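You operate a simulated robot arm through the tools that you are given. There is no shell and no other tool. Be economical: measure what you need, move in short steps, check, and stop when the job is done.

You run a simulated two-armed robot. Do the job below in one go: nothing can be reset, and whatever is moved stays where it is left.

Task
Hold the yellow double tub; push the small red cone into its red well, the small white into the blue.
Fine: hold it for each cone; red cap on the red cone, yellow cap on the white.

Only the result counts: the job must be done as asked and must still hold three seconds after the hand-in. Knocking over, shifting, dropping, spilling or breaking anything else fails it. A push-on lid holds only when it is set on centred and level and pressed home; a screw cap is set on level and turned clockwise until tight.

Robot
Two 7-joint arms with two-finger grippers on one trunk, on a base that drives. Base frame: it is fixed to the floor where the robot stands at the start and does not move with it; the origin is under the middle of the robot, x ahead of it, y to its left, z up; the surface under the hand at the start is at about z = 0.8. Readings come in m, rad, newtons and seconds.
The left shoulder is at the start at [0.078, 0.151, 0.988], the right one opposite. With the tool pointing down near the work surface each hand reaches from about 0.3 to 0.8 m from the robot's upright axis, wherever it stands, measured 20 degrees to its own side. Places, roughly: black handwheel [0.5, 1.3, 0.9]; black knee button [0.4, 0.8, 0.5]; black lamp switch [0.7, 0.2, 0.9]; black oil cup lid [0.6, 1.3, 1.2]; black tension knob [0.5, 1.5, 1.1]; blue clip [0.5, 1.5, 1]; blue drain valve [0.5, 1, 0.7]; blue speed knob [0.7, 0, 0.9]; blue well of the yellow double tub [0.5, 0.3, 0.8]; brown guard [0.8, 1.2, 1]; gold oil cup lid [0.6, 1.4, 1.3]; green fabric scrap [0.75, 1.25, 1]; green test button [0.7, 0.2, 0.9]; hem folder [0.7, 1.1, 1]; orange belt knob [0.6, 1.2, 0.7]; orange clip [0.5, 1.5, 0.75]. Payload 2.54 kg a hand.
The TCP of each hand is the grasp point between the finger pads, 0.03 m short of the fingertips. In the tool frame z runs along the fingers and y along their closing line. The gripper opens to 0.116 m. The gripper's body begins 0.095 m behind the TCP.
Orientation is that of the tool frame in the base frame, as a unit quaternion [x, y, z, w]. With the fingers straight down and closing along the base's y, the tool's x points along the base's -x, its y along +y and its z along -z.

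Tools
- The arms move only by the tool apply_moves. It takes "left_commands", "right_commands" or both (then of equal length, played together; a hand with none holds still); each is text: rows parted by semicolons, each of 7 numbers parted by spaces: the shift along the tool's x, y, z in units of 200 mm (1.0 is 200 mm), then the turn, a rotation vector about the tool's x, y, z in units of 120 degrees (1.0 is 120 degrees), then the gripper command, from -1 (fully open) to 1 (shut), values between in proportion. In form: x y z ax ay az jaw; .... A call has 1 to 12 rows; each row is the pose to reach, as a shift and turn from the pose commanded when the call began, along the tool's axes at that moment. A call with a number of a shift or a turn outside -1 to 1 is refused whole. Rows are played at 5 a second. More than 0.05 m and 0.15 rad between two rows, or a gripper value outside its range, and nothing of the call is played. A pose out of reach is approached as far as the arm can. The call stops where the force on the tool passes 40 N (or 10 N more than at its start, if that is more) or the arm is blocked; 0.2 s more then pass. Each finger travels about 0.072 m/s and halts on what it meets, pressing with about 38 N; the grip force reading is that of the motor and also rises with nothing between the fingers. The clock runs only during rows and for 0.2 s after the last one: add rows that repeat a pose to give the fingers time. It gives the time, the measured TCP pose, the force on the tool (base axes), the opening and the grip force at its end, in the units of the frame above (readings bear some noise), with the torque about the TCP (base axes, N m) and any sound that the robot's microphone picked up.
- Cameras (640 x 400 px; columns grow to the right, rows downward): "scene" is now at [0.1528, 0.0416, 1.1251]; the picture's right is [0.43, -0.90, 0.00], its down [-0.37, -0.17, -0.91] and it looks along [0.82, 0.39, -0.41] (base axes); focal length 214 px, centre (320, 200). "left" rides on the left gripper at [0.069, 0.015, -0.122] in its tool frame; the picture's right is [-0.21, 0.98, 0.00], its down [-0.83, -0.18, -0.53] and it looks along [-0.52, -0.11, 0.85] (tool axes); focal length 251 px, centre (320, 200). "right" rides on the right gripper at [0.069, -0.015, -0.122] in its tool frame; the picture's right is [0.21, 0.98, 0.00], its down [-0.83, 0.18, -0.53] and it looks along [-0.52, 0.12, 0.85] (tool axes); focal length 251 px, centre (320, 200). There is no depth. A picture from a camera that has moved, and an enlarged one, comes with that camera's place and axes in the base frame and with its lens.
- capture(camera): a new picture of that camera. No time passes.
- lift_body(by): slides the trunk up (or, below 0, down) by that many m; the arms and the scene camera ride with it, the base frame stays. It gives what a move gives, with no picture.
- steer(legs): drives the robot by 1 to 6 legs, each [ahead, left, turn to the left] in m, m and rad, along the robot's own axes; the way and the turn of a leg run together, so that a leg with both is an arc; at most 1.5 m and 3.142 rad a leg. The arms and the cameras ride along, it lands a little off, and it stops where it bumps. It gives what a move gives.
- head_to(pan, tilt): turns the head with the scene camera to pan (to the left, within 1.396 rad either way) and tilt (down, from -0.506 to 1.204), counted from straight ahead of the robot. It gives what a move gives.
- zoom(camera, box): a new picture of the part [left, top, right, bottom] of that camera's present view, enlarged. No time passes.
- hand_in(): hands the job in; it is judged then, once.

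Work in short steps. Places have to be worked out from the pictures, the camera data and where the tool is seen: move nearer, look again, correct. Check each grasp and each placing, and mend what went wrong. You have 120 turns and 92 pictures in all, those below and enlarged ones among them. Open the grippers and draw the arms clear of the work before you hand the job in, unless the task says otherwise; then end with one line.

The tools are called after "Request:" by a JSON object that holds its "fn" and its "kwargs". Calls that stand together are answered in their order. apply_moves: Moves the arms, as the interface text tells. Its arguments: {"type":"object","properties":{"left_commands":{"type":"string"},"right_commands":{"type":"string"}},"required":[]} The other tools are called the same way: lift_body (by) slides the trunk up or down; steer (legs) drives the base; head_to (pan, tilt) turns the head that bears the scene camera; capture (camera) takes a picture; zoom (camera, box) takes an enlarged picture of a part of a camera's view; hand_in () hands the job in.

At the start:

```text
time_s: 0.0
left_tcp_pos: [0.3776, 0.4429, 1.0956]
left_tool_rot: [0.0, 1.0, 0.0, 0.0]
left_wrist_force: [0.4, -0.8, 0.5]
left_ft_torque: [0.0, -0.01, 0.01]
left_grip_width: 0.1159
left_finger_force: 0.0
right_tcp_pos: [0.4813, 0.021, 1.0561]
right_tool_rot: [-0.001, 1.0, 0.001, 0.0]
right_wrist_force: [0.2, -0.6, -0.9]
right_ft_torque: [0.0, -0.02, 0.0]
right_grip_width: 0.1159
right_finger_force: 0.0
trunk travel left (down, up): [-0.225, 0.064]
robot x, y, heading: [0.0015, -0.0003, -0.005]
head pan, tilt: [0.443, 0.419]
```

scene: 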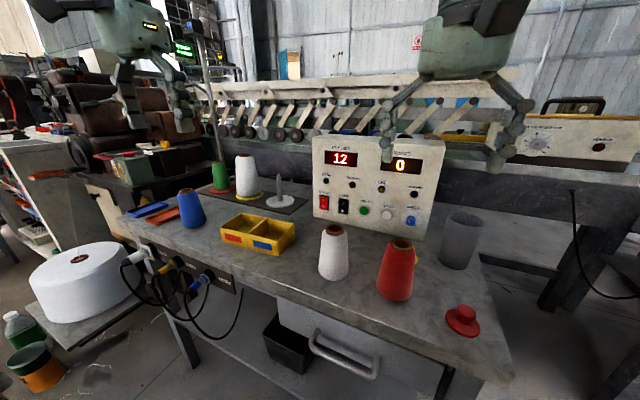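
right: 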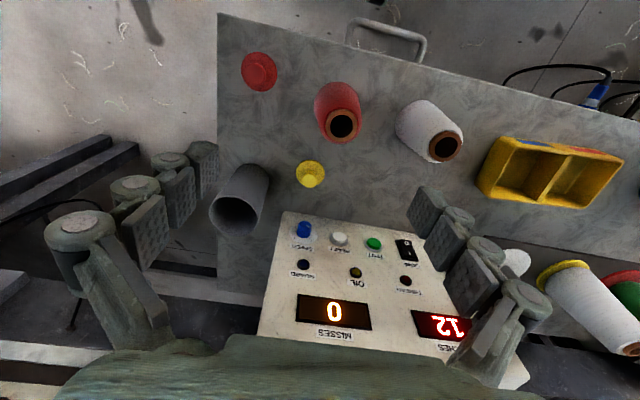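
left: 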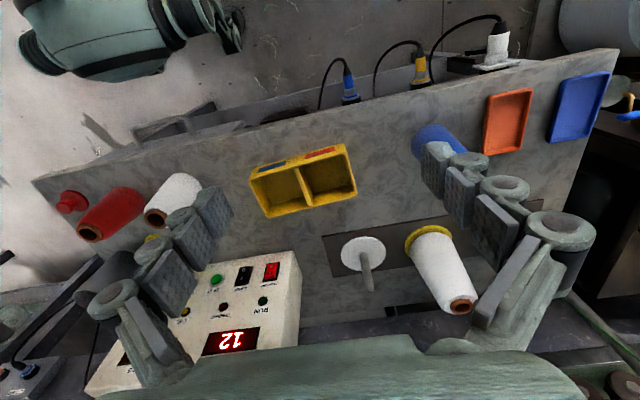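

The tub lies near (0.51, 0.38), with the cones and caps to its right. I'll take enlarged views before moving to measure them.

Request:
{"fn": "zoom", "kwargs": {"camera": "scene", "box": [200, 190, 360, 290]}}

Request:
{"fn": "zoom", "kwargs": {"camera": "scene", "box": [300, 200, 500, 350]}}

Request:
{"fn": "zoom", "kwargs": {"camera": "right", "box": [220, 40, 480, 200]}}

Request:
{"fn": "zoom", "kwargs": {"camera": "left", "box": [220, 120, 400, 240]}}

```text
4.00 times, centred on (280, 240) of scene
camera zoom: at [0.1528, 0.0416, 1.1251], right [0.43, -0.9, 0.0], down [-0.37, -0.17, -0.91], along [0.82, 0.39, -0.41], focal length 858 px, centre (480, 40)
```

zoom: 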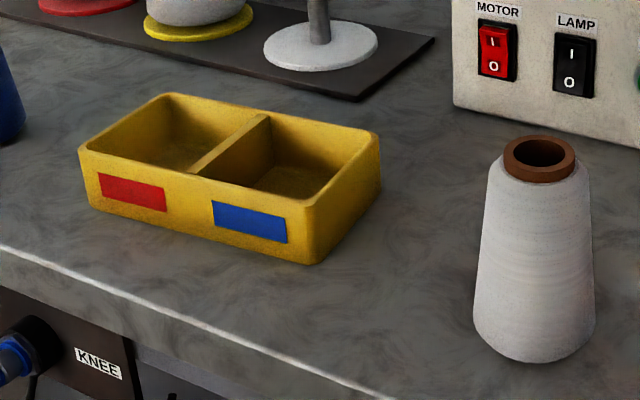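

```text
2.67 times, centred on (400, 275) of scene
camera zoom: at [0.1528, 0.0416, 1.1251], right [0.43, -0.9, 0.0], down [-0.37, -0.17, -0.91], along [0.82, 0.39, -0.41], focal length 572 px, centre (107, 0)
```

zoom: 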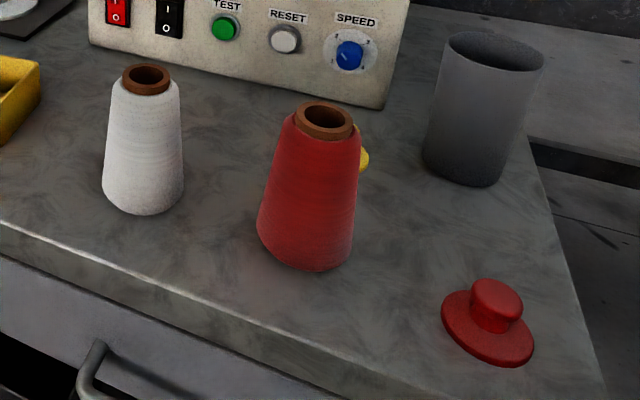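

```text
2.46 times, centred on (350, 120) of right
camera zoom: at [0.411, 0.0038, 1.1798], right [-0.21, 0.98, 0.0], down [0.83, 0.18, 0.53], along [0.52, 0.12, -0.85], focal length 619 px, centre (246, 397)
```

zoom: 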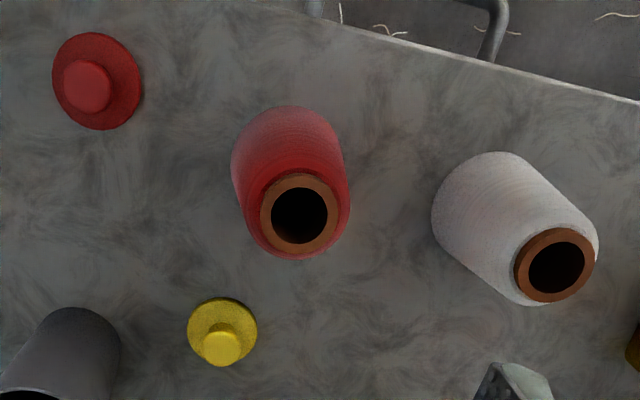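

```text
3.33 times, centred on (310, 180) of left
camera zoom: at [0.3081, 0.4594, 1.2165], right [0.21, 0.98, 0.0], down [0.83, -0.18, 0.53], along [0.52, -0.11, -0.85], focal length 838 px, centre (353, 267)
```

zoom: 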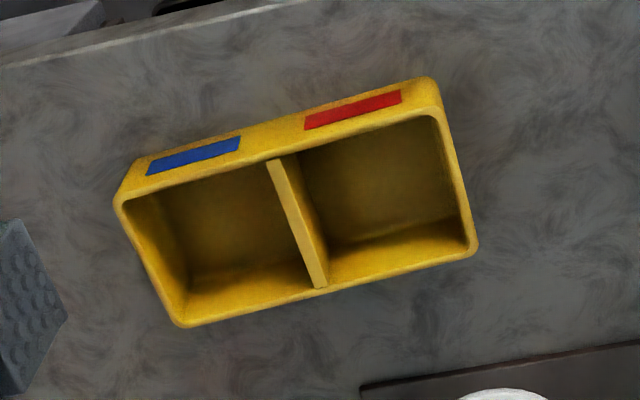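

Table is at z≈0.80. Estimated positions:
- Tub: centre (0.506, 0.389), rim 0.841, about 0.166 x 0.083 m, blue well on the right and red on the left.
- Red cone: (0.48, 0.044), top at 0.91.
- Caps: red (0.46, -0.066), yellow (0.594, 0.03).

I'll shift the base a little to the left so the right arm reaches everything comfortably.

Request:
{"fn": "steer", "kwargs": {"legs": [[0, 0.17, 0]]}}

Request:
{"fn": "head_to", "kwargs": {"pan": 0.1, "tilt": 0.65}}

Request:
{"fn": "capture", "kwargs": {"camera": "scene"}}

Request:
{"fn": "capture", "kwargs": {"camera": "right"}}

```text
time_s: 2.2
left_tcp_pos: [0.3771, 0.6084, 1.0954]
left_tool_rot: [-0.001, 1.0, 0.0, 0.0]
left_wrist_force: [0.6, -0.3, 0.4]
left_ft_torque: [-0.04, -0.03, 0.0]
left_grip_width: 0.1158
left_finger_force: 0.0
right_tcp_pos: [0.4813, 0.1862, 1.0578]
right_tool_rot: [-0.001, 1.0, 0.0, 0.0]
right_wrist_force: [-0.8, 0.1, 0.2]
right_ft_torque: [-0.06, 0.0, -0.01]
right_grip_width: 0.1157
right_finger_force: 0.1
trunk travel left (down, up): [-0.225, 0.064]
robot x, y, heading: [0.0014, 0.1667, 0.005]
head pan, tilt: [0.443, 0.419]
```

```text
time_s: 3.1
left_tcp_pos: [0.3773, 0.6089, 1.0961]
left_tool_rot: [-0.001, 1.0, 0.001, 0.0]
left_wrist_force: [-0.2, -0.3, -1.0]
left_ft_torque: [-0.01, 0.05, -0.01]
left_grip_width: 0.1159
left_finger_force: 0.1
right_tcp_pos: [0.481, 0.1875, 1.0577]
right_tool_rot: [0.0, 1.0, 0.0, -0.001]
right_wrist_force: [-0.1, -0.1, 1.0]
right_ft_torque: [0.01, 0.0, 0.0]
right_grip_width: 0.1159
right_finger_force: 0.0
trunk travel left (down, up): [-0.225, 0.064]
robot x, y, heading: [-0.0002, 0.1653, 0.004]
head pan, tilt: [0.099, 0.649]
```

```text
84 pictures are left
camera scene: at [0.1557, 0.1765, 1.1044], right [0.1, -0.99, 0.0], down [-0.6, -0.06, -0.8], along [0.79, 0.08, -0.6], focal length 214 px, centre (320, 200)
```

scene: 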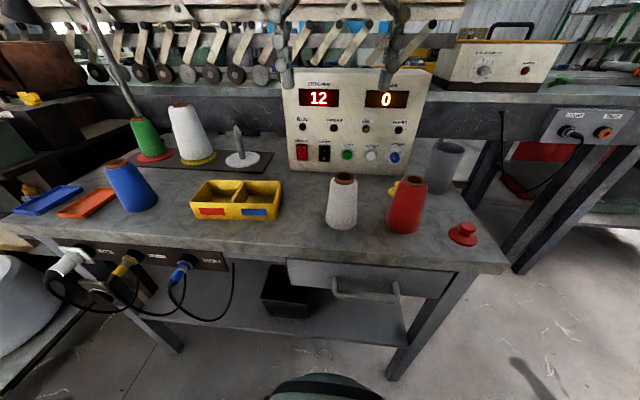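

```text
83 pictures are left
camera right: at [0.411, 0.17, 1.1798], right [-0.22, 0.98, 0.0], down [0.83, 0.18, 0.53], along [0.52, 0.12, -0.85], focal length 251 px, centre (320, 200)
```

right: 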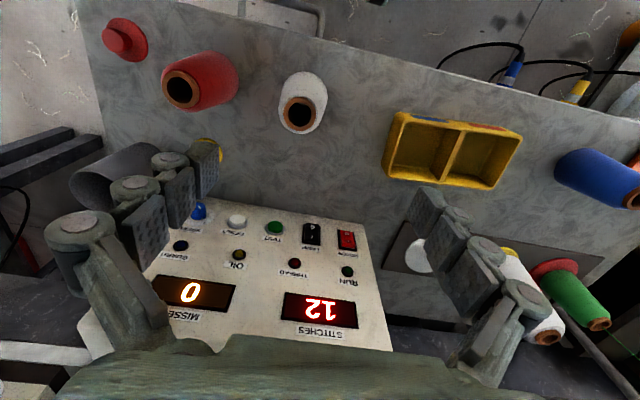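

White cone is near (0.477, 0.165). I'll bring the left hand to a tilted pre-grasp above the tub's left end, closing across the short side and leaning away from the wells.

Request:
{"fn": "apply_moves", "kwargs": {"left_commands": "-0.051 -0.029 0.058 0.0194 -0.0215 0.0615 -1; -0.102 -0.058 0.116 0.0388 -0.0431 0.123 -1; -0.153 -0.087 0.175 0.0582 -0.0646 0.1844 -1; -0.204 -0.116 0.233 0.0776 -0.0861 0.2459 -1; -0.255 -0.145 0.291 0.097 -0.1076 0.3074 -1; -0.305 -0.175 0.349 0.1163 -0.1292 0.3689 -1; -0.356 -0.204 0.407 0.1357 -0.1507 0.4304 -1; -0.407 -0.233 0.465 0.1551 -0.1722 0.4919 -1; -0.458 -0.262 0.524 0.1745 -0.1937 0.5533 -1; -0.509 -0.291 0.582 0.1939 -0.2153 0.6148 -1; -0.56 -0.32 0.64 0.2133 -0.2368 0.6763 -1; -0.56 -0.32 0.64 0.2133 -0.2368 0.6763 -1"}}

Request:
{"fn": "capture", "kwargs": {"camera": "left"}}

Request:
{"fn": "capture", "kwargs": {"camera": "scene"}}

```text
time_s: 5.7
left_tcp_pos: [0.4891, 0.5448, 0.9665]
left_tool_rot: [0.638, 0.709, -0.2, 0.224]
left_wrist_force: [-0.2, 0.0, -0.4]
left_ft_torque: [0.03, -0.02, 0.03]
left_grip_width: 0.116
left_finger_force: 0.1
right_tcp_pos: [0.4805, 0.1869, 1.058]
right_tool_rot: [-0.002, 1.0, 0.0, 0.001]
right_wrist_force: [0.6, -0.1, -0.1]
right_ft_torque: [-0.02, 0.03, -0.01]
right_grip_width: 0.1159
right_finger_force: 0.1
trunk travel left (down, up): [-0.225, 0.064]
robot x, y, heading: [-0.0016, 0.1648, 0.002]
head pan, tilt: [0.099, 0.649]
```

```text
82 pictures are left
camera left: at [0.4907, 0.673, 1.0261], right [0.99, -0.07, 0.12], down [-0.14, -0.39, 0.91], along [-0.02, -0.92, -0.39], focal length 251 px, centre (320, 200)
```

left: 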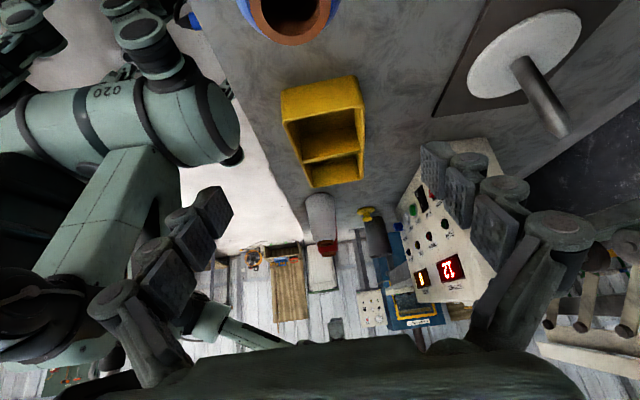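

```text
81 pictures are left
camera scene: at [0.1556, 0.1764, 1.1044], right [0.1, -0.99, 0.0], down [-0.6, -0.06, -0.8], along [0.79, 0.08, -0.6], focal length 214 px, centre (320, 200)
```

scene: 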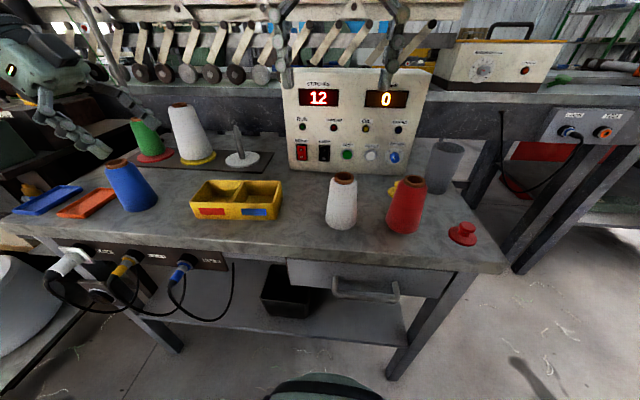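

The left hand is where I intended and the tub end matches my estimate, centre at x≈0.50. I'll go in along the finger axis with open jaws.

Request:
{"fn": "apply_moves", "kwargs": {"left_commands": "0 0 0.15 0 0 0 -1; 0 0 0.3 0 0 0 -1; 0 0 0.45 0 0 0 -1; 0 0 0.58 0 0 0 -1; 0 0 0.68 0 0 0 -1; 0 0 0.75 0 0 0 -1; 0 0 0.79 0 0 0 -1; 0 0 0.79 0 0 0 -1"}}

Request:
{"fn": "zoom", "kwargs": {"camera": "scene", "box": [90, 110, 330, 260]}}

Request:
{"fn": "capture", "kwargs": {"camera": "left"}}

```text
time_s: 7.0
left_tcp_pos: [0.5039, 0.4632, 0.8596]
left_tool_rot: [0.642, 0.705, -0.19, 0.234]
left_wrist_force: [0.3, 3.0, 18.3]
left_ft_torque: [2.34, -0.02, -0.06]
left_grip_width: 0.1161
left_finger_force: 0.1
right_tcp_pos: [0.4803, 0.1871, 1.0587]
right_tool_rot: [-0.001, 1.0, 0.0, 0.0]
right_wrist_force: [0.0, 1.5, 0.2]
right_ft_torque: [-0.03, 0.03, -0.03]
right_grip_width: 0.116
right_finger_force: 0.1
trunk travel left (down, up): [-0.225, 0.064]
robot x, y, heading: [0.0012, 0.1658, 0.006]
head pan, tilt: [0.099, 0.649]
stopped in row 6 (left hand): the force on the tool passed its limit at 49 N (the readings are from after the stop); the commanded pose is now the measured one
```

```text
2.67 times, centred on (210, 185) of scene
camera zoom: at [0.1554, 0.1764, 1.1046], right [0.1, -0.99, 0.0], down [-0.6, -0.06, -0.8], along [0.79, 0.08, -0.6], focal length 572 px, centre (613, 240)
```

zoom: 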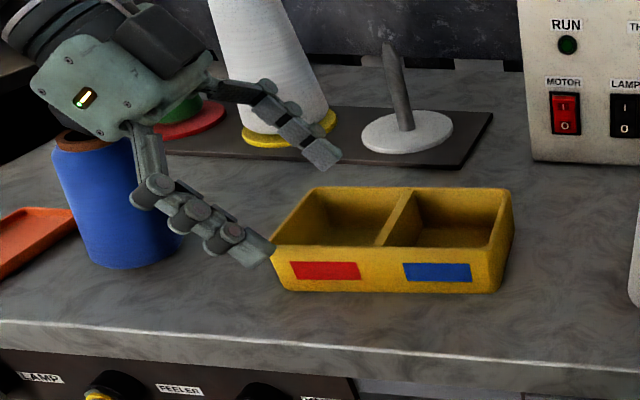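

```text
79 pictures are left
camera left: at [0.5034, 0.5915, 0.9204], right [0.99, -0.07, 0.16], down [-0.17, -0.39, 0.9], along [-0.01, -0.92, -0.4], focal length 251 px, centre (320, 200)
```

left: 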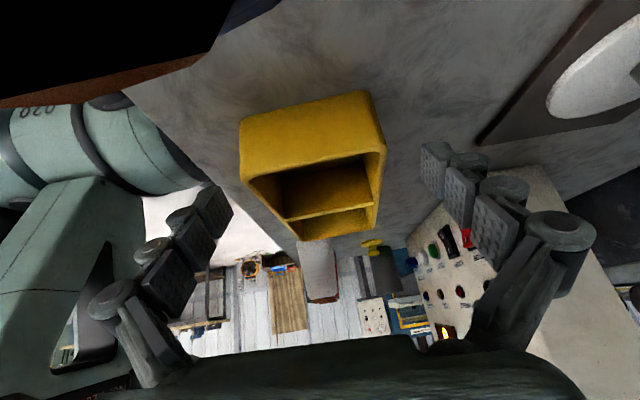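

The hand stopped with an upward push about 0.13 m behind the TCP, so its body is resting on top of the blue cone. I'll back off straight upward and check that the cone hasn't moved.

Request:
{"fn": "apply_moves", "kwargs": {"left_commands": "0.03 0 -0.04 0 0 0 -1; 0.09 0 -0.12 0 0 0 -1; 0.17 0 -0.25 0 0 0 -1; 0.25 0 -0.38 0 0 0 -1; 0.25 0 -0.38 0 0 0 -1"}}

Request:
{"fn": "zoom", "kwargs": {"camera": "scene", "box": [90, 110, 330, 260]}}

Request:
{"fn": "capture", "kwargs": {"camera": "left"}}

```text
time_s: 8.2
left_tcp_pos: [0.4931, 0.5503, 0.8887]
left_tool_rot: [0.64, 0.707, -0.193, 0.231]
left_wrist_force: [0.0, -0.4, -0.7]
left_ft_torque: [0.02, 0.04, 0.02]
left_grip_width: 0.1157
left_finger_force: 0.1
right_tcp_pos: [0.4798, 0.1873, 1.0567]
right_tool_rot: [-0.002, 1.0, 0.0, 0.0]
right_wrist_force: [-0.2, -0.1, 0.7]
right_ft_torque: [0.02, -0.02, 0.0]
right_grip_width: 0.1159
right_finger_force: 0.1
trunk travel left (down, up): [-0.225, 0.064]
robot x, y, heading: [-0.0008, 0.168, -0.001]
head pan, tilt: [0.099, 0.649]
```

```text
2.67 times, centred on (210, 185) of scene
camera zoom: at [0.1557, 0.1766, 1.1044], right [0.1, -0.99, 0.0], down [-0.6, -0.06, -0.8], along [0.79, 0.08, -0.6], focal length 572 px, centre (613, 240)
```

zoom: 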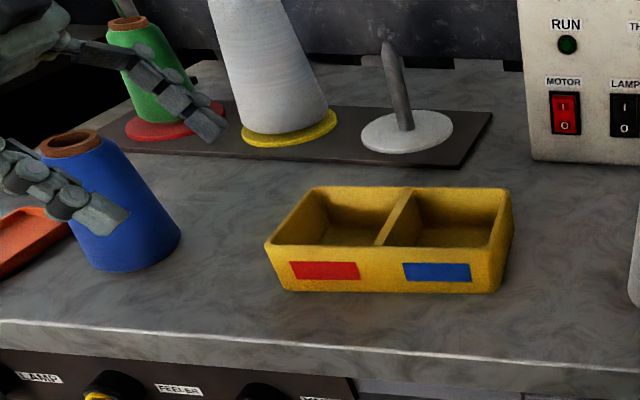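

```text
77 pictures are left
camera left: at [0.4935, 0.6774, 0.9494], right [0.99, -0.07, 0.15], down [-0.16, -0.39, 0.91], along [-0.01, -0.92, -0.4], focal length 251 px, centre (320, 200)
```

left: 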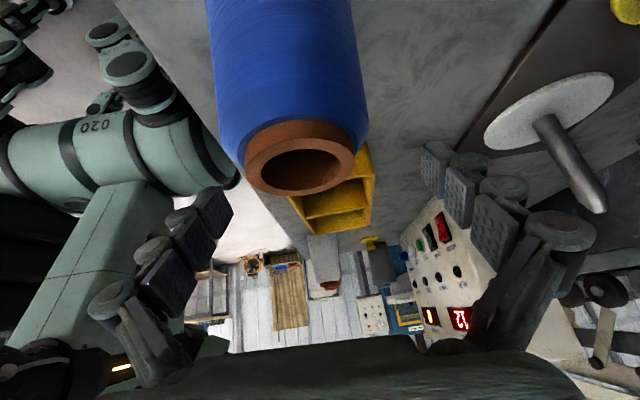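

The blue cone is unchanged, but my fingers are now straddling it, so I'll lift straight up out of there.

Request:
{"fn": "apply_moves", "kwargs": {"left_commands": "0.086 0 -0.123 0 0 0 -1; 0.172 0 -0.246 0 0 0 -1; 0.258 0 -0.369 0 0 0 -1; 0.344 0 -0.491 0 0 0 -1; 0.344 0 -0.491 0 0 0 -1"}}

Request:
{"fn": "zoom", "kwargs": {"camera": "scene", "box": [90, 110, 330, 260]}}

```text
time_s: 9.4
left_tcp_pos: [0.4827, 0.6587, 0.9296]
left_tool_rot: [0.64, 0.707, -0.192, 0.23]
left_wrist_force: [0.1, 0.0, 0.3]
left_ft_torque: [-0.02, 0.0, -0.01]
left_grip_width: 0.1161
left_finger_force: 0.0
right_tcp_pos: [0.4807, 0.1875, 1.0568]
right_tool_rot: [-0.001, 1.0, 0.0, 0.0]
right_wrist_force: [0.1, -0.5, -0.3]
right_ft_torque: [0.01, 0.0, 0.0]
right_grip_width: 0.1159
right_finger_force: 0.1
trunk travel left (down, up): [-0.225, 0.064]
robot x, y, heading: [-0.0025, 0.1674, 0.003]
head pan, tilt: [0.099, 0.649]
```

```text
2.67 times, centred on (210, 185) of scene
camera zoom: at [0.1557, 0.1766, 1.1044], right [0.1, -0.99, 0.0], down [-0.6, -0.06, -0.8], along [0.79, 0.08, -0.6], focal length 572 px, centre (613, 240)
```

zoom: 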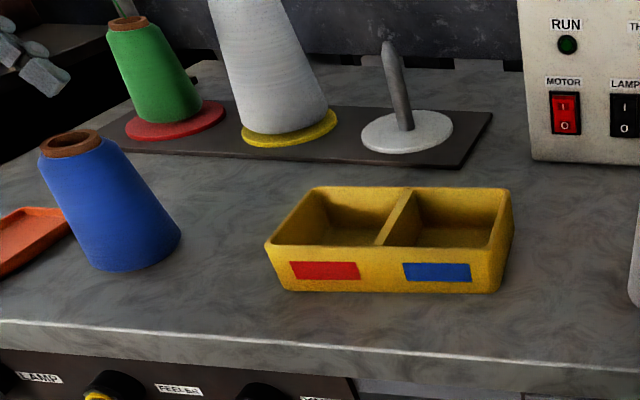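

The contact point matches the wrist camera housing catching the blue cone's top (cone top z≈0.907, near edge y≈0.587); the cone is fine. I'll rise, then turn the hand half a turn about its axis so the camera sits on the upper side.

Request:
{"fn": "apply_moves", "kwargs": {"left_commands": "-0.136 -0.003 -0.088 0 0 0 -1; -0.272 -0.006 -0.175 0 0 0 -1; -0.409 -0.01 -0.262 0 0 0 -1; -0.545 -0.013 -0.35 0 0 0 -1; -0.545 -0.013 -0.35 0.0032 0.0007 -0.071 -1; -0.545 -0.013 -0.35 0.0064 0.0014 -0.142 -1; -0.545 -0.013 -0.35 0.0096 0.0021 -0.213 -1; -0.545 -0.013 -0.35 0.0128 0.0028 -0.284 -1; -0.545 -0.013 -0.35 0.016 0.0035 -0.355 -1; -0.545 -0.013 -0.35 0.0192 0.0042 -0.426 -1; -0.545 -0.013 -0.35 0.0224 0.0049 -0.497 -1; -0.545 -0.013 -0.35 0.0256 0.0056 -0.568 -1"}}

Request:
{"fn": "apply_moves", "kwargs": {"left_commands": "0 0 0 0.0032 0.0007 -0.071 -1; 0 0 0 0.0064 0.0014 -0.142 -1; 0 0 0 0.0096 0.0021 -0.213 -1; 0 0 0 0.0128 0.0028 -0.284 -1; 0 0 0 0.016 0.0035 -0.355 -1; 0 0 0 0.0192 0.0042 -0.426 -1; 0 0 0 0.0224 0.0049 -0.497 -1; 0 0 0 0.0256 0.0056 -0.568 -1; 0 0 0 0.0288 0.0063 -0.639 -1; 0 0 0 0.032 0.007 -0.71 -1; 0 0 0 0.0352 0.0077 -0.781 -1; 0 0 0 0.0384 0.0084 -0.852 -1"}}

Request:
{"fn": "capture", "kwargs": {"camera": "scene"}}

```text
time_s: 12.0
left_tcp_pos: [0.4799, 0.6086, 1.0501]
left_tool_rot: [0.142, 0.94, -0.304, 0.063]
left_wrist_force: [0.4, -0.6, -0.6]
left_ft_torque: [0.01, 0.01, 0.02]
left_grip_width: 0.1159
left_finger_force: 0.2
right_tcp_pos: [0.4806, 0.1864, 1.0561]
right_tool_rot: [-0.001, 1.0, 0.001, 0.0]
right_wrist_force: [-0.4, -0.6, 0.4]
right_ft_torque: [-0.02, -0.02, 0.0]
right_grip_width: 0.116
right_finger_force: 0.0
trunk travel left (down, up): [-0.225, 0.064]
robot x, y, heading: [0.0011, 0.1635, 0.008]
head pan, tilt: [0.099, 0.649]
```

```text
time_s: 14.6
left_tcp_pos: [0.4805, 0.6086, 1.0498]
left_tool_rot: [-0.639, 0.689, -0.271, -0.209]
left_wrist_force: [0.1, 0.5, -0.6]
left_ft_torque: [-0.03, -0.04, -0.03]
left_grip_width: 0.1159
left_finger_force: 0.1
right_tcp_pos: [0.4808, 0.1869, 1.0578]
right_tool_rot: [-0.001, 1.0, 0.0, 0.0]
right_wrist_force: [-0.4, -0.3, 0.0]
right_ft_torque: [-0.03, 0.01, 0.01]
right_grip_width: 0.1159
right_finger_force: 0.1
trunk travel left (down, up): [-0.225, 0.064]
robot x, y, heading: [-0.0005, 0.1648, 0.004]
head pan, tilt: [0.099, 0.649]
```

```text
75 pictures are left
camera scene: at [0.1557, 0.1766, 1.1044], right [0.1, -0.99, 0.0], down [-0.6, -0.06, -0.8], along [0.79, 0.08, -0.6], focal length 214 px, centre (320, 200)
```

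scene: 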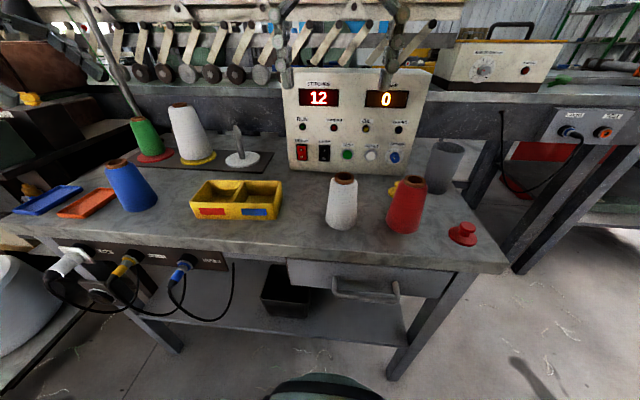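

The hand is flipped with the camera now on top. I'll finish the last few degrees and move to the pre-grasp on the approach line.

Request:
{"fn": "apply_moves", "kwargs": {"left_commands": "-0.023 -0.002 0.154 0.0009 0.0002 -0.021 -1; -0.046 -0.004 0.308 0.0018 0.0004 -0.042 -1; -0.07 -0.006 0.462 0.0027 0.0006 -0.063 -1; -0.093 -0.008 0.616 0.0036 0.0008 -0.084 -1; -0.093 -0.008 0.616 0.0036 0.0008 -0.084 -1"}}

Request:
{"fn": "capture", "kwargs": {"camera": "left"}}

Request:
{"fn": "zoom", "kwargs": {"camera": "scene", "box": [50, 70, 330, 245]}}

```text
time_s: 15.8
left_tcp_pos: [0.4917, 0.547, 0.9435]
left_tool_rot: [0.697, -0.629, 0.255, 0.23]
left_wrist_force: [0.2, 0.5, 0.6]
left_ft_torque: [0.0, 0.0, -0.01]
left_grip_width: 0.116
left_finger_force: 0.0
right_tcp_pos: [0.4811, 0.1872, 1.0572]
right_tool_rot: [-0.001, 1.0, 0.0, 0.0]
right_wrist_force: [-0.8, -1.0, -0.1]
right_ft_torque: [-0.03, -0.02, -0.01]
right_grip_width: 0.1161
right_finger_force: 0.0
trunk travel left (down, up): [-0.225, 0.064]
robot x, y, heading: [0.0003, 0.166, -0.001]
head pan, tilt: [0.099, 0.649]
```

```text
74 pictures are left
camera left: at [0.4729, 0.572, 1.0819], right [-0.99, 0.06, -0.14], down [0.08, 0.99, -0.12], along [0.13, -0.13, -0.98], focal length 251 px, centre (320, 200)
```

left: 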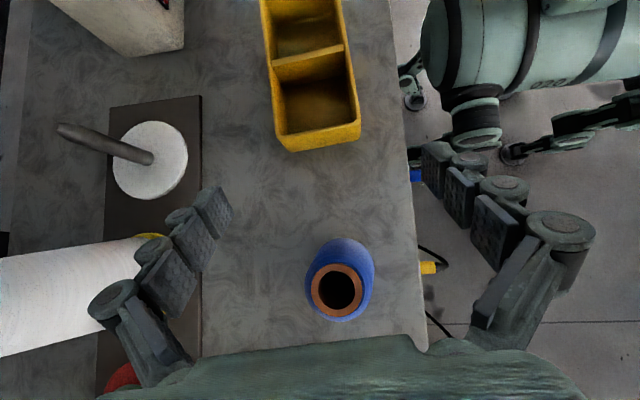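

```text
2.29 times, centred on (190, 158) of scene
camera zoom: at [0.1557, 0.1766, 1.1044], right [0.1, -0.99, 0.0], down [-0.6, -0.06, -0.8], along [0.79, 0.08, -0.6], focal length 490 px, centre (617, 297)
```

zoom: 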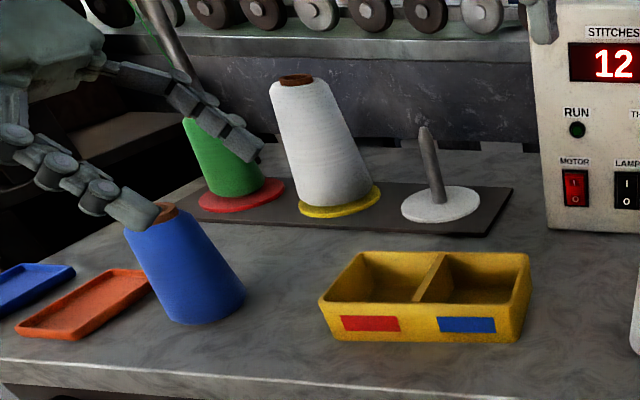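

The tub end is centred at (0.505, 0.466), and my approach line ends about 8 mm inside it. I'll advance with a slight shift inwards and check before closing.

Request:
{"fn": "apply_moves", "kwargs": {"left_commands": "0.006 0 0.18 0 0 0 -1; 0.012 0 0.36 0 0 0 -1; 0.018 0 0.5 0 0 0 -1; 0.023 0 0.6 0 0 0 -1; 0.023 0 0.67 0 0 0 -1; 0.023 0 0.71 0 0 0 -1; 0.023 0 0.71 0 0 0 -1"}}

Request:
{"fn": "capture", "kwargs": {"camera": "left"}}

Request:
{"fn": "zoom", "kwargs": {"camera": "scene", "box": [90, 110, 330, 260]}}

```text
time_s: 17.4
left_tcp_pos: [0.5015, 0.4494, 0.8389]
left_tool_rot: [0.697, -0.63, 0.255, 0.23]
left_wrist_force: [-0.1, 0.8, -0.1]
left_ft_torque: [0.02, 0.01, -0.03]
left_grip_width: 0.1162
left_finger_force: 0.0
right_tcp_pos: [0.4815, 0.187, 1.0571]
right_tool_rot: [-0.001, 1.0, 0.0, 0.0]
right_wrist_force: [0.0, 0.0, 0.0]
right_ft_torque: [0.0, -0.02, -0.01]
right_grip_width: 0.116
right_finger_force: 0.1
trunk travel left (down, up): [-0.225, 0.064]
robot x, y, heading: [-0.0046, 0.1619, 0.006]
head pan, tilt: [0.099, 0.649]
```

```text
72 pictures are left
camera left: at [0.4824, 0.4769, 0.9771], right [-0.99, 0.06, -0.14], down [0.08, 0.99, -0.12], along [0.13, -0.13, -0.98], focal length 251 px, centre (320, 200)
```

left: 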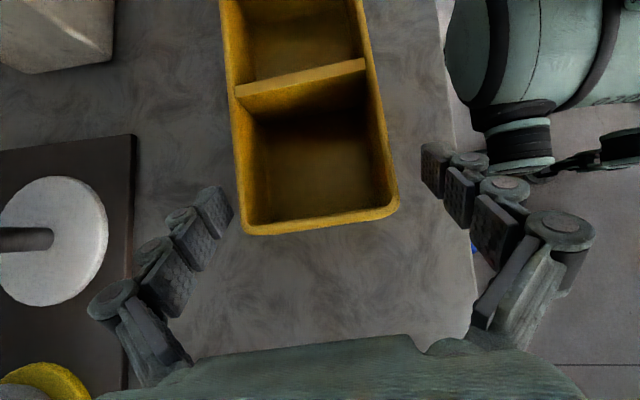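

```text
2.67 times, centred on (210, 185) of scene
camera zoom: at [0.1557, 0.1767, 1.1044], right [0.1, -0.99, 0.0], down [-0.6, -0.06, -0.8], along [0.79, 0.08, -0.6], focal length 572 px, centre (613, 240)
```

zoom: 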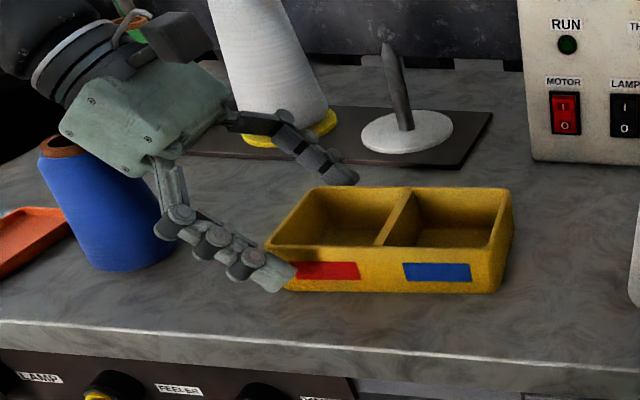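

The fingers flank the tub's left end and clear the blue cone, with the tub about 6 mm towards +x of the finger centre. I'll centre and close.

Request:
{"fn": "apply_moves", "kwargs": {"left_commands": "0 -0.027 0 0 0 0 -1; 0 -0.027 0 0 0 0 -0.5; 0 -0.027 0 0 0 0 0; 0 -0.027 0 0 0 0 0.5; 0 -0.027 0 0 0 0 1; 0 -0.027 0 0 0 0 1; 0 -0.027 0 0 0 0 1"}}

Request:
{"fn": "capture", "kwargs": {"camera": "left"}}

Request:
{"fn": "zoom", "kwargs": {"camera": "scene", "box": [90, 110, 330, 260]}}

```text
time_s: 19.0
left_tcp_pos: [0.5062, 0.4516, 0.8396]
left_tool_rot: [0.697, -0.629, 0.255, 0.23]
left_wrist_force: [0.3, 1.6, 4.3]
left_ft_torque: [-0.2, 0.21, -0.12]
left_grip_width: 0.0873
left_finger_force: 37.8
right_tcp_pos: [0.4809, 0.1865, 1.0561]
right_tool_rot: [-0.001, 1.0, 0.001, 0.0]
right_wrist_force: [-0.2, 0.7, 0.1]
right_ft_torque: [0.01, -0.03, 0.03]
right_grip_width: 0.116
right_finger_force: 0.0
trunk travel left (down, up): [-0.225, 0.064]
robot x, y, heading: [-0.0012, 0.166, 0.003]
head pan, tilt: [0.099, 0.649]
```

```text
70 pictures are left
camera left: at [0.487, 0.4774, 0.9777], right [-0.99, 0.06, -0.14], down [0.08, 0.99, -0.12], along [0.13, -0.13, -0.98], focal length 251 px, centre (320, 200)
```

left: 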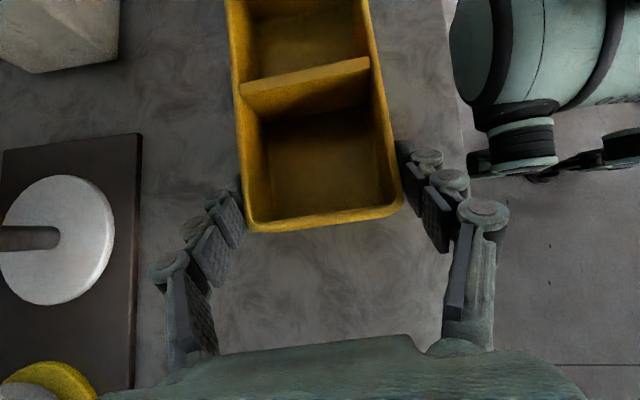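

```text
2.67 times, centred on (210, 185) of scene
camera zoom: at [0.1555, 0.1766, 1.1045], right [0.1, -0.99, 0.0], down [-0.6, -0.06, -0.8], along [0.79, 0.08, -0.6], focal length 572 px, centre (613, 240)
```

zoom: 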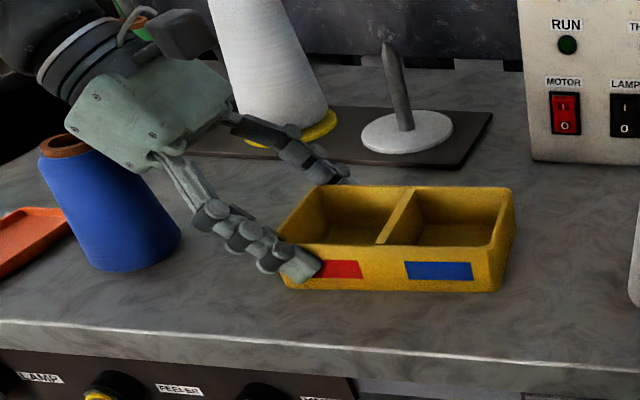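

The tub is gripped firmly (0.087 m, 38 N). Next I'll turn the right hand 90° so it closes along x with its camera on the −y side, above the white cone.

Request:
{"fn": "apply_moves", "kwargs": {"right_commands": "0 -0.01 0.02 0 0 -0.068 -1; 0 -0.02 0.04 0 0 -0.136 -1; 0.0 -0.03 0.06 0 0 -0.205 -1; 0 -0.04 0.08 0 0 -0.273 -1; 0.01 -0.05 0.1 0 0 -0.341 -1; 0.01 -0.06 0.12 0 0 -0.409 -1; 0.01 -0.07 0.13 0 0 -0.477 -1; 0.01 -0.08 0.14 0 0 -0.545 -1; 0.01 -0.09 0.15 0 0 -0.614 -1; 0.015 -0.1 0.15 0 0 -0.682 -1; 0.015 -0.105 0.15 0 0 -0.75 -1; 0.015 -0.105 0.15 0 0 -0.75 -1"}}

Request:
{"fn": "capture", "kwargs": {"camera": "right"}}

Request:
{"fn": "zoom", "kwargs": {"camera": "scene", "box": [270, 130, 510, 280]}}

```text
time_s: 21.6
left_tcp_pos: [0.5046, 0.4515, 0.8399]
left_tool_rot: [0.697, -0.629, 0.256, 0.23]
left_wrist_force: [-0.3, 1.6, 5.4]
left_ft_torque: [-0.08, -0.03, -0.1]
left_grip_width: 0.087
left_finger_force: 38.1
right_tcp_pos: [0.3875, 0.1882, 0.9991]
right_tool_rot: [-0.707, 0.707, 0.001, 0.0]
right_wrist_force: [0.3, -0.1, 0.1]
right_ft_torque: [-0.02, -0.01, 0.01]
right_grip_width: 0.1161
right_finger_force: 0.0
right hand out of reach, approached as far as the arm can: row 9, 10, 11, 12
trunk travel left (down, up): [-0.225, 0.064]
robot x, y, heading: [0.0039, 0.1665, -0.0]
head pan, tilt: [0.099, 0.649]
```

```text
68 pictures are left
camera right: at [0.4021, 0.1177, 1.1207], right [-0.98, -0.21, 0.0], down [-0.18, 0.82, 0.54], along [-0.11, 0.52, -0.84], focal length 251 px, centre (320, 200)
```

right: 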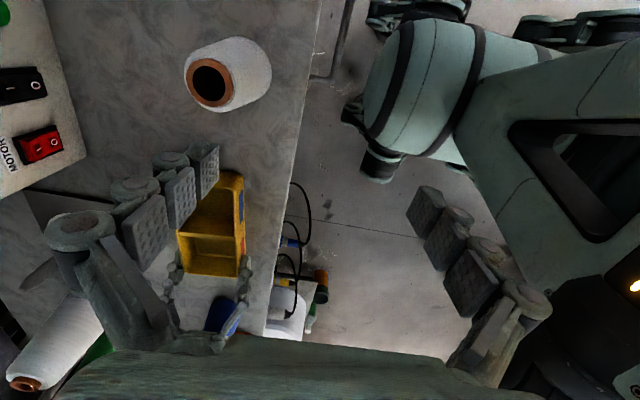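

```text
2.67 times, centred on (390, 205) of scene
camera zoom: at [0.1553, 0.1765, 1.1045], right [0.1, -0.99, 0.0], down [-0.6, -0.06, -0.8], along [0.79, 0.08, -0.6], focal length 572 px, centre (133, 187)
```

zoom: 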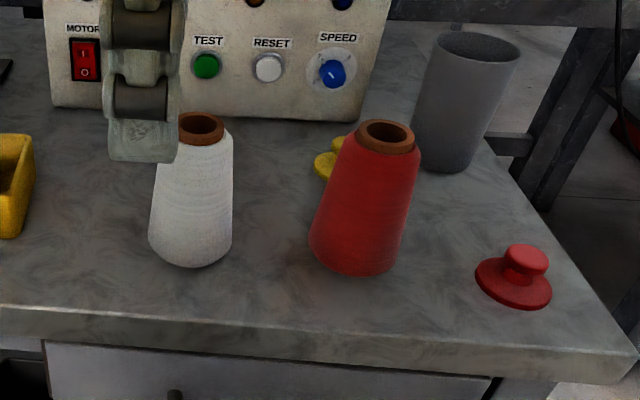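

Yaw +90° isn't reachable here; about +60° was. I'll use +60° for the pick, since the cones are round, and move above the white cone.

Request:
{"fn": "apply_moves", "kwargs": {"right_commands": "0.028 -0.11 0 0 0 0.063 -1; 0.055 -0.22 0 0 0 0.125 -1; 0.083 -0.34 0 0 0 0.19 -1; 0.11 -0.45 0 0 0 0.25 -1; 0.11 -0.45 0 0 0 0.25 -1"}}

Request:
{"fn": "capture", "kwargs": {"camera": "right"}}

Request:
{"fn": "zoom", "kwargs": {"camera": "scene", "box": [250, 100, 490, 250]}}

```text
time_s: 22.8
left_tcp_pos: [0.5059, 0.4518, 0.8403]
left_tool_rot: [0.697, -0.63, 0.255, 0.23]
left_wrist_force: [-0.5, 1.1, 5.4]
left_ft_torque: [-0.06, -0.05, -0.09]
left_grip_width: 0.0872
left_finger_force: 37.8
right_tcp_pos: [0.4805, 0.167, 1.0004]
right_tool_rot: [-0.5, 0.866, 0.001, 0.0]
right_wrist_force: [0.3, -0.2, 0.0]
right_ft_torque: [-0.01, 0.0, 0.0]
right_grip_width: 0.1161
right_finger_force: 0.1
trunk travel left (down, up): [-0.225, 0.064]
robot x, y, heading: [-0.0003, 0.165, 0.002]
head pan, tilt: [0.099, 0.649]
```

```text
66 pictures are left
camera right: at [0.4577, 0.0973, 1.1227], right [-0.95, 0.3, 0.0], down [0.26, 0.81, 0.53], along [0.16, 0.51, -0.84], focal length 251 px, centre (320, 200)
```

right: 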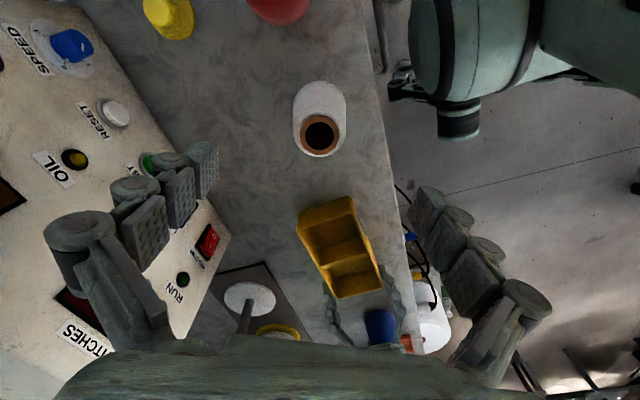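

```text
2.67 times, centred on (370, 175) of scene
camera zoom: at [0.1553, 0.1765, 1.1045], right [0.1, -0.99, 0.0], down [-0.6, -0.06, -0.8], along [0.79, 0.08, -0.6], focal length 572 px, centre (187, 267)
```

zoom: 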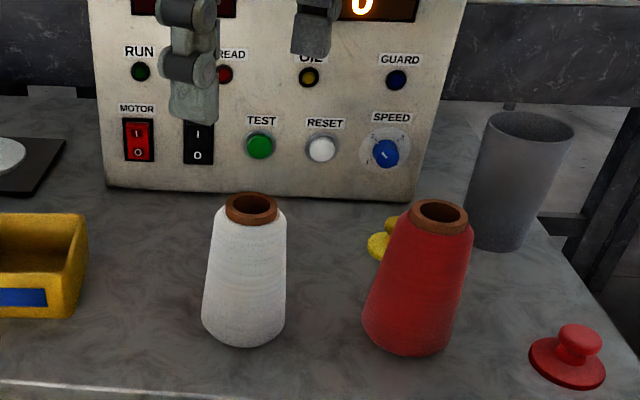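

White cone's axis is at about (0.479, 0.164), top z≈0.91. I'll descend around its upper half and close.

Request:
{"fn": "apply_moves", "kwargs": {"right_commands": "0.01 0 0.15 0 0 0 -1; 0.017 0 0.3 0 0 0 -1; 0.017 0 0.42 0 0 0 -1; 0.017 0 0.52 0 0 0 -1; 0.017 0 0.572 0 0 0 -1; 0.017 0 0.572 0 0 0 -1"}}

Request:
{"fn": "capture", "kwargs": {"camera": "right"}}

Request:
{"fn": "zoom", "kwargs": {"camera": "scene", "box": [250, 130, 490, 280]}}

```text
time_s: 24.2
left_tcp_pos: [0.5046, 0.4519, 0.8411]
left_tool_rot: [0.697, -0.629, 0.256, 0.23]
left_wrist_force: [-0.3, 0.7, 5.7]
left_ft_torque: [-0.02, -0.11, -0.12]
left_grip_width: 0.0872
left_finger_force: 37.9
right_tcp_pos: [0.4785, 0.1622, 0.888]
right_tool_rot: [-0.5, 0.866, 0.0, 0.001]
right_wrist_force: [0.1, -0.8, 0.7]
right_ft_torque: [-0.01, -0.02, 0.02]
right_grip_width: 0.116
right_finger_force: 0.2
trunk travel left (down, up): [-0.225, 0.064]
robot x, y, heading: [-0.0008, 0.1643, 0.001]
head pan, tilt: [0.099, 0.649]
```

```text
64 pictures are left
camera right: at [0.4558, 0.0939, 1.0101], right [-0.95, 0.3, 0.0], down [0.25, 0.81, 0.53], along [0.16, 0.51, -0.84], focal length 251 px, centre (320, 200)
```

right: 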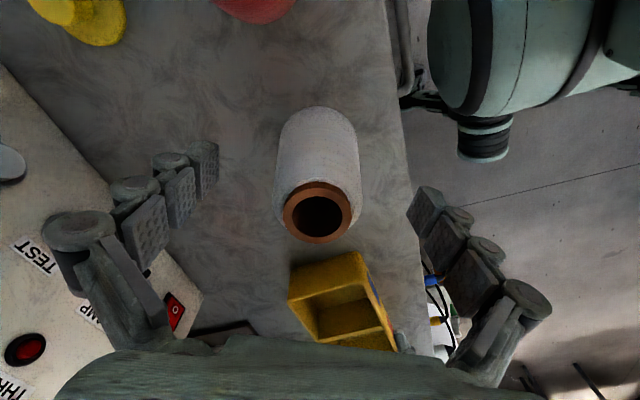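

```text
2.67 times, centred on (370, 205) of scene
camera zoom: at [0.1554, 0.1765, 1.1045], right [0.1, -0.99, 0.0], down [-0.6, -0.06, -0.8], along [0.79, 0.08, -0.6], focal length 572 px, centre (187, 187)
```

zoom: 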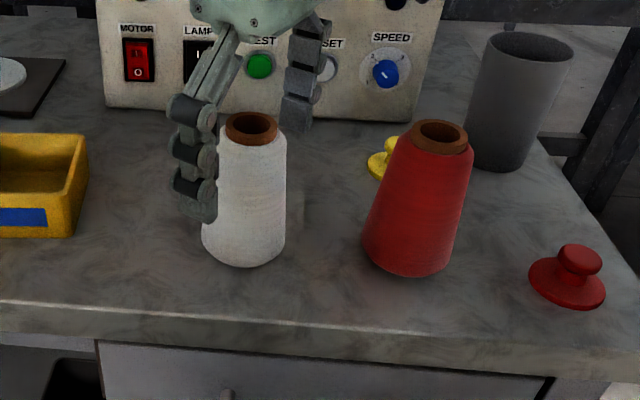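

The cone is centred between the fingers, so I'll close.

Request:
{"fn": "apply_moves", "kwargs": {"right_commands": "0 0 0 0 0 0 -0.5; 0 0 0 0 0 0 0; 0 0 0 0 0 0 0.5; 0 0 0 0 0 0 1; 0 0 0 0 0 0 1; 0 0 0 0 0 0 1"}}

Request:
{"fn": "zoom", "kwargs": {"camera": "scene", "box": [250, 130, 490, 280]}}

```text
time_s: 25.6
left_tcp_pos: [0.5061, 0.4522, 0.8393]
left_tool_rot: [0.697, -0.629, 0.256, 0.23]
left_wrist_force: [0.6, 0.1, 3.4]
left_ft_torque: [-0.09, -0.11, -0.16]
left_grip_width: 0.0872
left_finger_force: 38.1
right_tcp_pos: [0.4787, 0.1628, 0.8875]
right_tool_rot: [-0.501, 0.866, 0.0, 0.002]
right_wrist_force: [1.0, -1.5, 2.3]
right_ft_torque: [-0.03, -0.03, -0.02]
right_grip_width: 0.0519
right_finger_force: 37.8
trunk travel left (down, up): [-0.225, 0.064]
robot x, y, heading: [0.0001, 0.1642, 0.005]
head pan, tilt: [0.099, 0.649]
```

```text
2.67 times, centred on (370, 205) of scene
camera zoom: at [0.1554, 0.1764, 1.1045], right [0.1, -0.99, 0.0], down [-0.6, -0.06, -0.8], along [0.79, 0.08, -0.6], focal length 572 px, centre (187, 187)
```

zoom: 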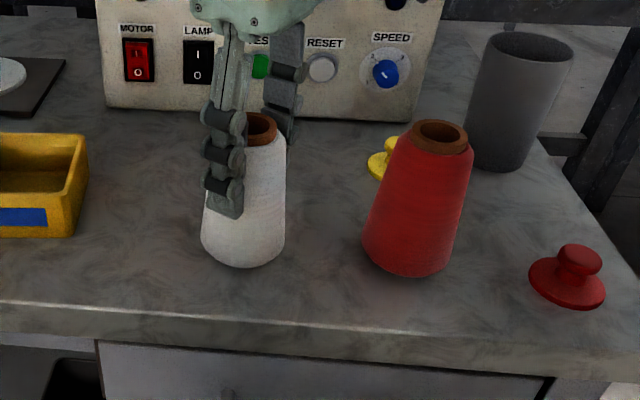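

White cone is held (0.052 m). From the left camera the tub's divider is at (0.511, 0.385), so the blue well's centre is about (0.514, 0.343). I'll lift the cone and carry it over.

Request:
{"fn": "apply_moves", "kwargs": {"right_commands": "0 0 -0.15 0 0 0 1; 0 0 -0.32 0 0 0 1; 0 0 -0.48 0 0 0 1; -0.15 0.052 -0.48 0 0 0 1; -0.32 0.11 -0.48 0 0 0 1; -0.5 0.172 -0.48 0 0 0 1; -0.68 0.234 -0.48 0 0 0 1; -0.8 0.275 -0.48 0 0 0 1; -0.867 0.298 -0.48 0 0 0 1; -0.867 0.298 -0.48 0 0 0 1"}}

Request:
{"fn": "capture", "kwargs": {"camera": "right"}}

Request:
{"fn": "capture", "kwargs": {"camera": "left"}}

Request:
{"fn": "zoom", "kwargs": {"camera": "scene", "box": [130, 90, 370, 240]}}

```text
time_s: 27.8
left_tcp_pos: [0.5052, 0.4521, 0.8397]
left_tool_rot: [0.697, -0.629, 0.255, 0.23]
left_wrist_force: [-1.0, 0.4, 4.2]
left_ft_torque: [-0.11, -0.05, -0.08]
left_grip_width: 0.0871
left_finger_force: 38.4
right_tcp_pos: [0.5142, 0.3389, 0.9838]
right_tool_rot: [-0.5, 0.866, 0.0, 0.0]
right_wrist_force: [-0.4, 1.1, 0.4]
right_ft_torque: [-0.03, 0.03, -0.01]
right_grip_width: 0.0001
right_finger_force: 28.3
trunk travel left (down, up): [-0.225, 0.064]
robot x, y, heading: [0.0041, 0.1659, 0.003]
head pan, tilt: [0.099, 0.649]
```

```text
61 pictures are left
camera right: at [0.4921, 0.2702, 1.1057], right [-0.95, 0.3, 0.0], down [0.25, 0.81, 0.53], along [0.16, 0.51, -0.85], focal length 251 px, centre (320, 200)
```

right: 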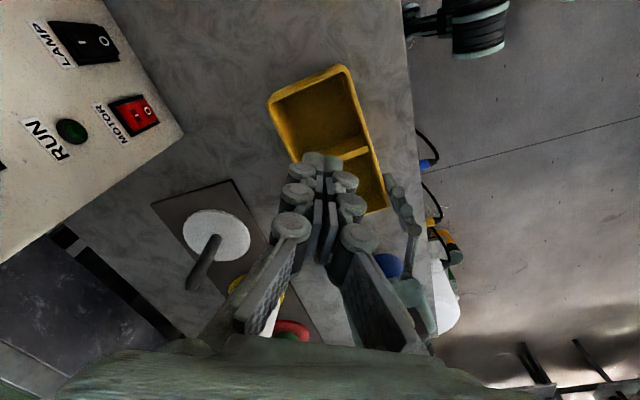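

```text
60 pictures are left
camera left: at [0.4869, 0.4774, 0.9776], right [-0.99, 0.06, -0.14], down [0.08, 0.99, -0.12], along [0.13, -0.13, -0.98], focal length 251 px, centre (320, 200)
```

left: 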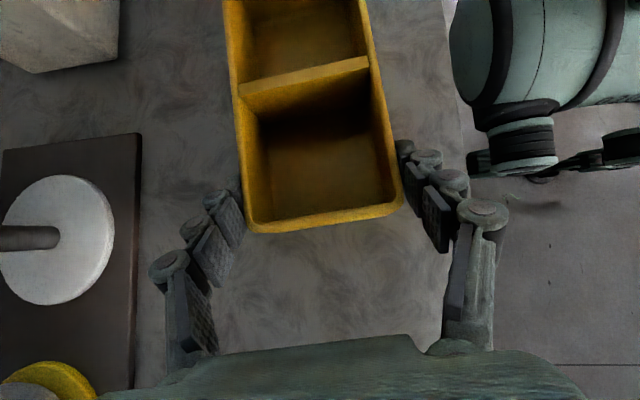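

```text
2.67 times, centred on (250, 165) of scene
camera zoom: at [0.1554, 0.1765, 1.1045], right [0.1, -0.99, 0.0], down [-0.6, -0.06, -0.8], along [0.79, 0.08, -0.6], focal length 572 px, centre (507, 293)
```

zoom: 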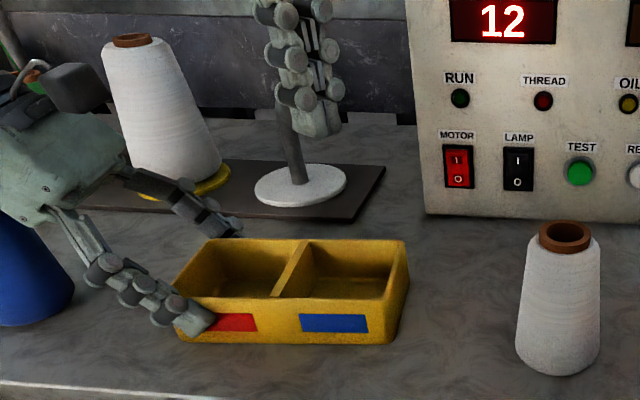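

The fingers slid up off the tapered body; the cone still stands where it was. The protruding brown tube has straight sides, so I'll go back, open, and grip that instead.

Request:
{"fn": "apply_moves", "kwargs": {"right_commands": "0 0 -0.18 0 0 0 1; 0.16 -0.056 -0.18 0 0 0 0.5; 0.33 -0.115 -0.18 0 0 0 0; 0.5 -0.174 -0.18 0 0 0 0; 0.67 -0.233 -0.18 0 0 0 -0.3; 0.78 -0.271 -0.18 0 0 0 -0.3; 0.827 -0.287 -0.18 0 0 0 -0.3; 0.827 -0.287 -0.18 0 0 0 -0.3"}}

Request:
{"fn": "capture", "kwargs": {"camera": "right"}}

Request:
{"fn": "zoom", "kwargs": {"camera": "scene", "box": [280, 150, 400, 240]}}

```text
time_s: 29.6
left_tcp_pos: [0.5058, 0.4514, 0.8398]
left_tool_rot: [0.697, -0.63, 0.255, 0.23]
left_wrist_force: [-0.1, -0.9, 4.2]
left_ft_torque: [-0.01, -0.12, -0.04]
left_grip_width: 0.0873
left_finger_force: 38.1
right_tcp_pos: [0.4808, 0.1715, 1.0203]
right_tool_rot: [-0.501, 0.865, 0.0, 0.001]
right_wrist_force: [0.3, -0.5, 0.1]
right_ft_torque: [0.01, 0.01, 0.0]
right_grip_width: 0.0752
right_finger_force: 0.0
trunk travel left (down, up): [-0.225, 0.064]
robot x, y, heading: [-0.0015, 0.1647, -0.002]
head pan, tilt: [0.099, 0.649]
```

```text
58 pictures are left
camera right: at [0.4584, 0.1021, 1.1426], right [-0.95, 0.3, 0.0], down [0.25, 0.81, 0.53], along [0.16, 0.51, -0.85], focal length 251 px, centre (320, 200)
```

right: 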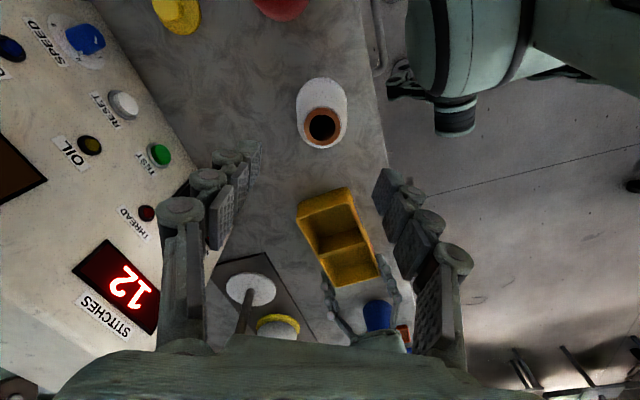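

```text
4.44 times, centred on (340, 195) of scene
camera zoom: at [0.1555, 0.1765, 1.1045], right [0.1, -0.99, 0.0], down [-0.6, -0.06, -0.8], along [0.79, 0.08, -0.6], focal length 953 px, centre (231, 222)
```

zoom: 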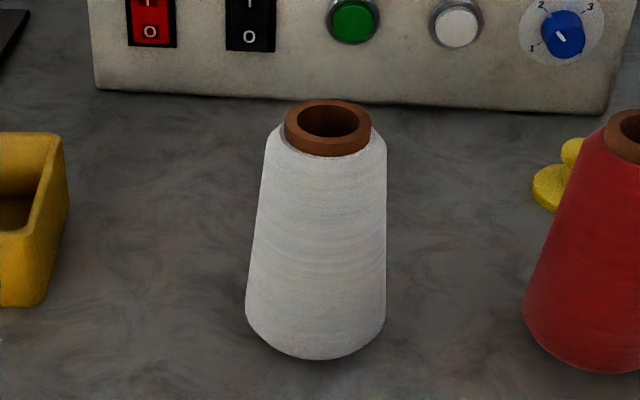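

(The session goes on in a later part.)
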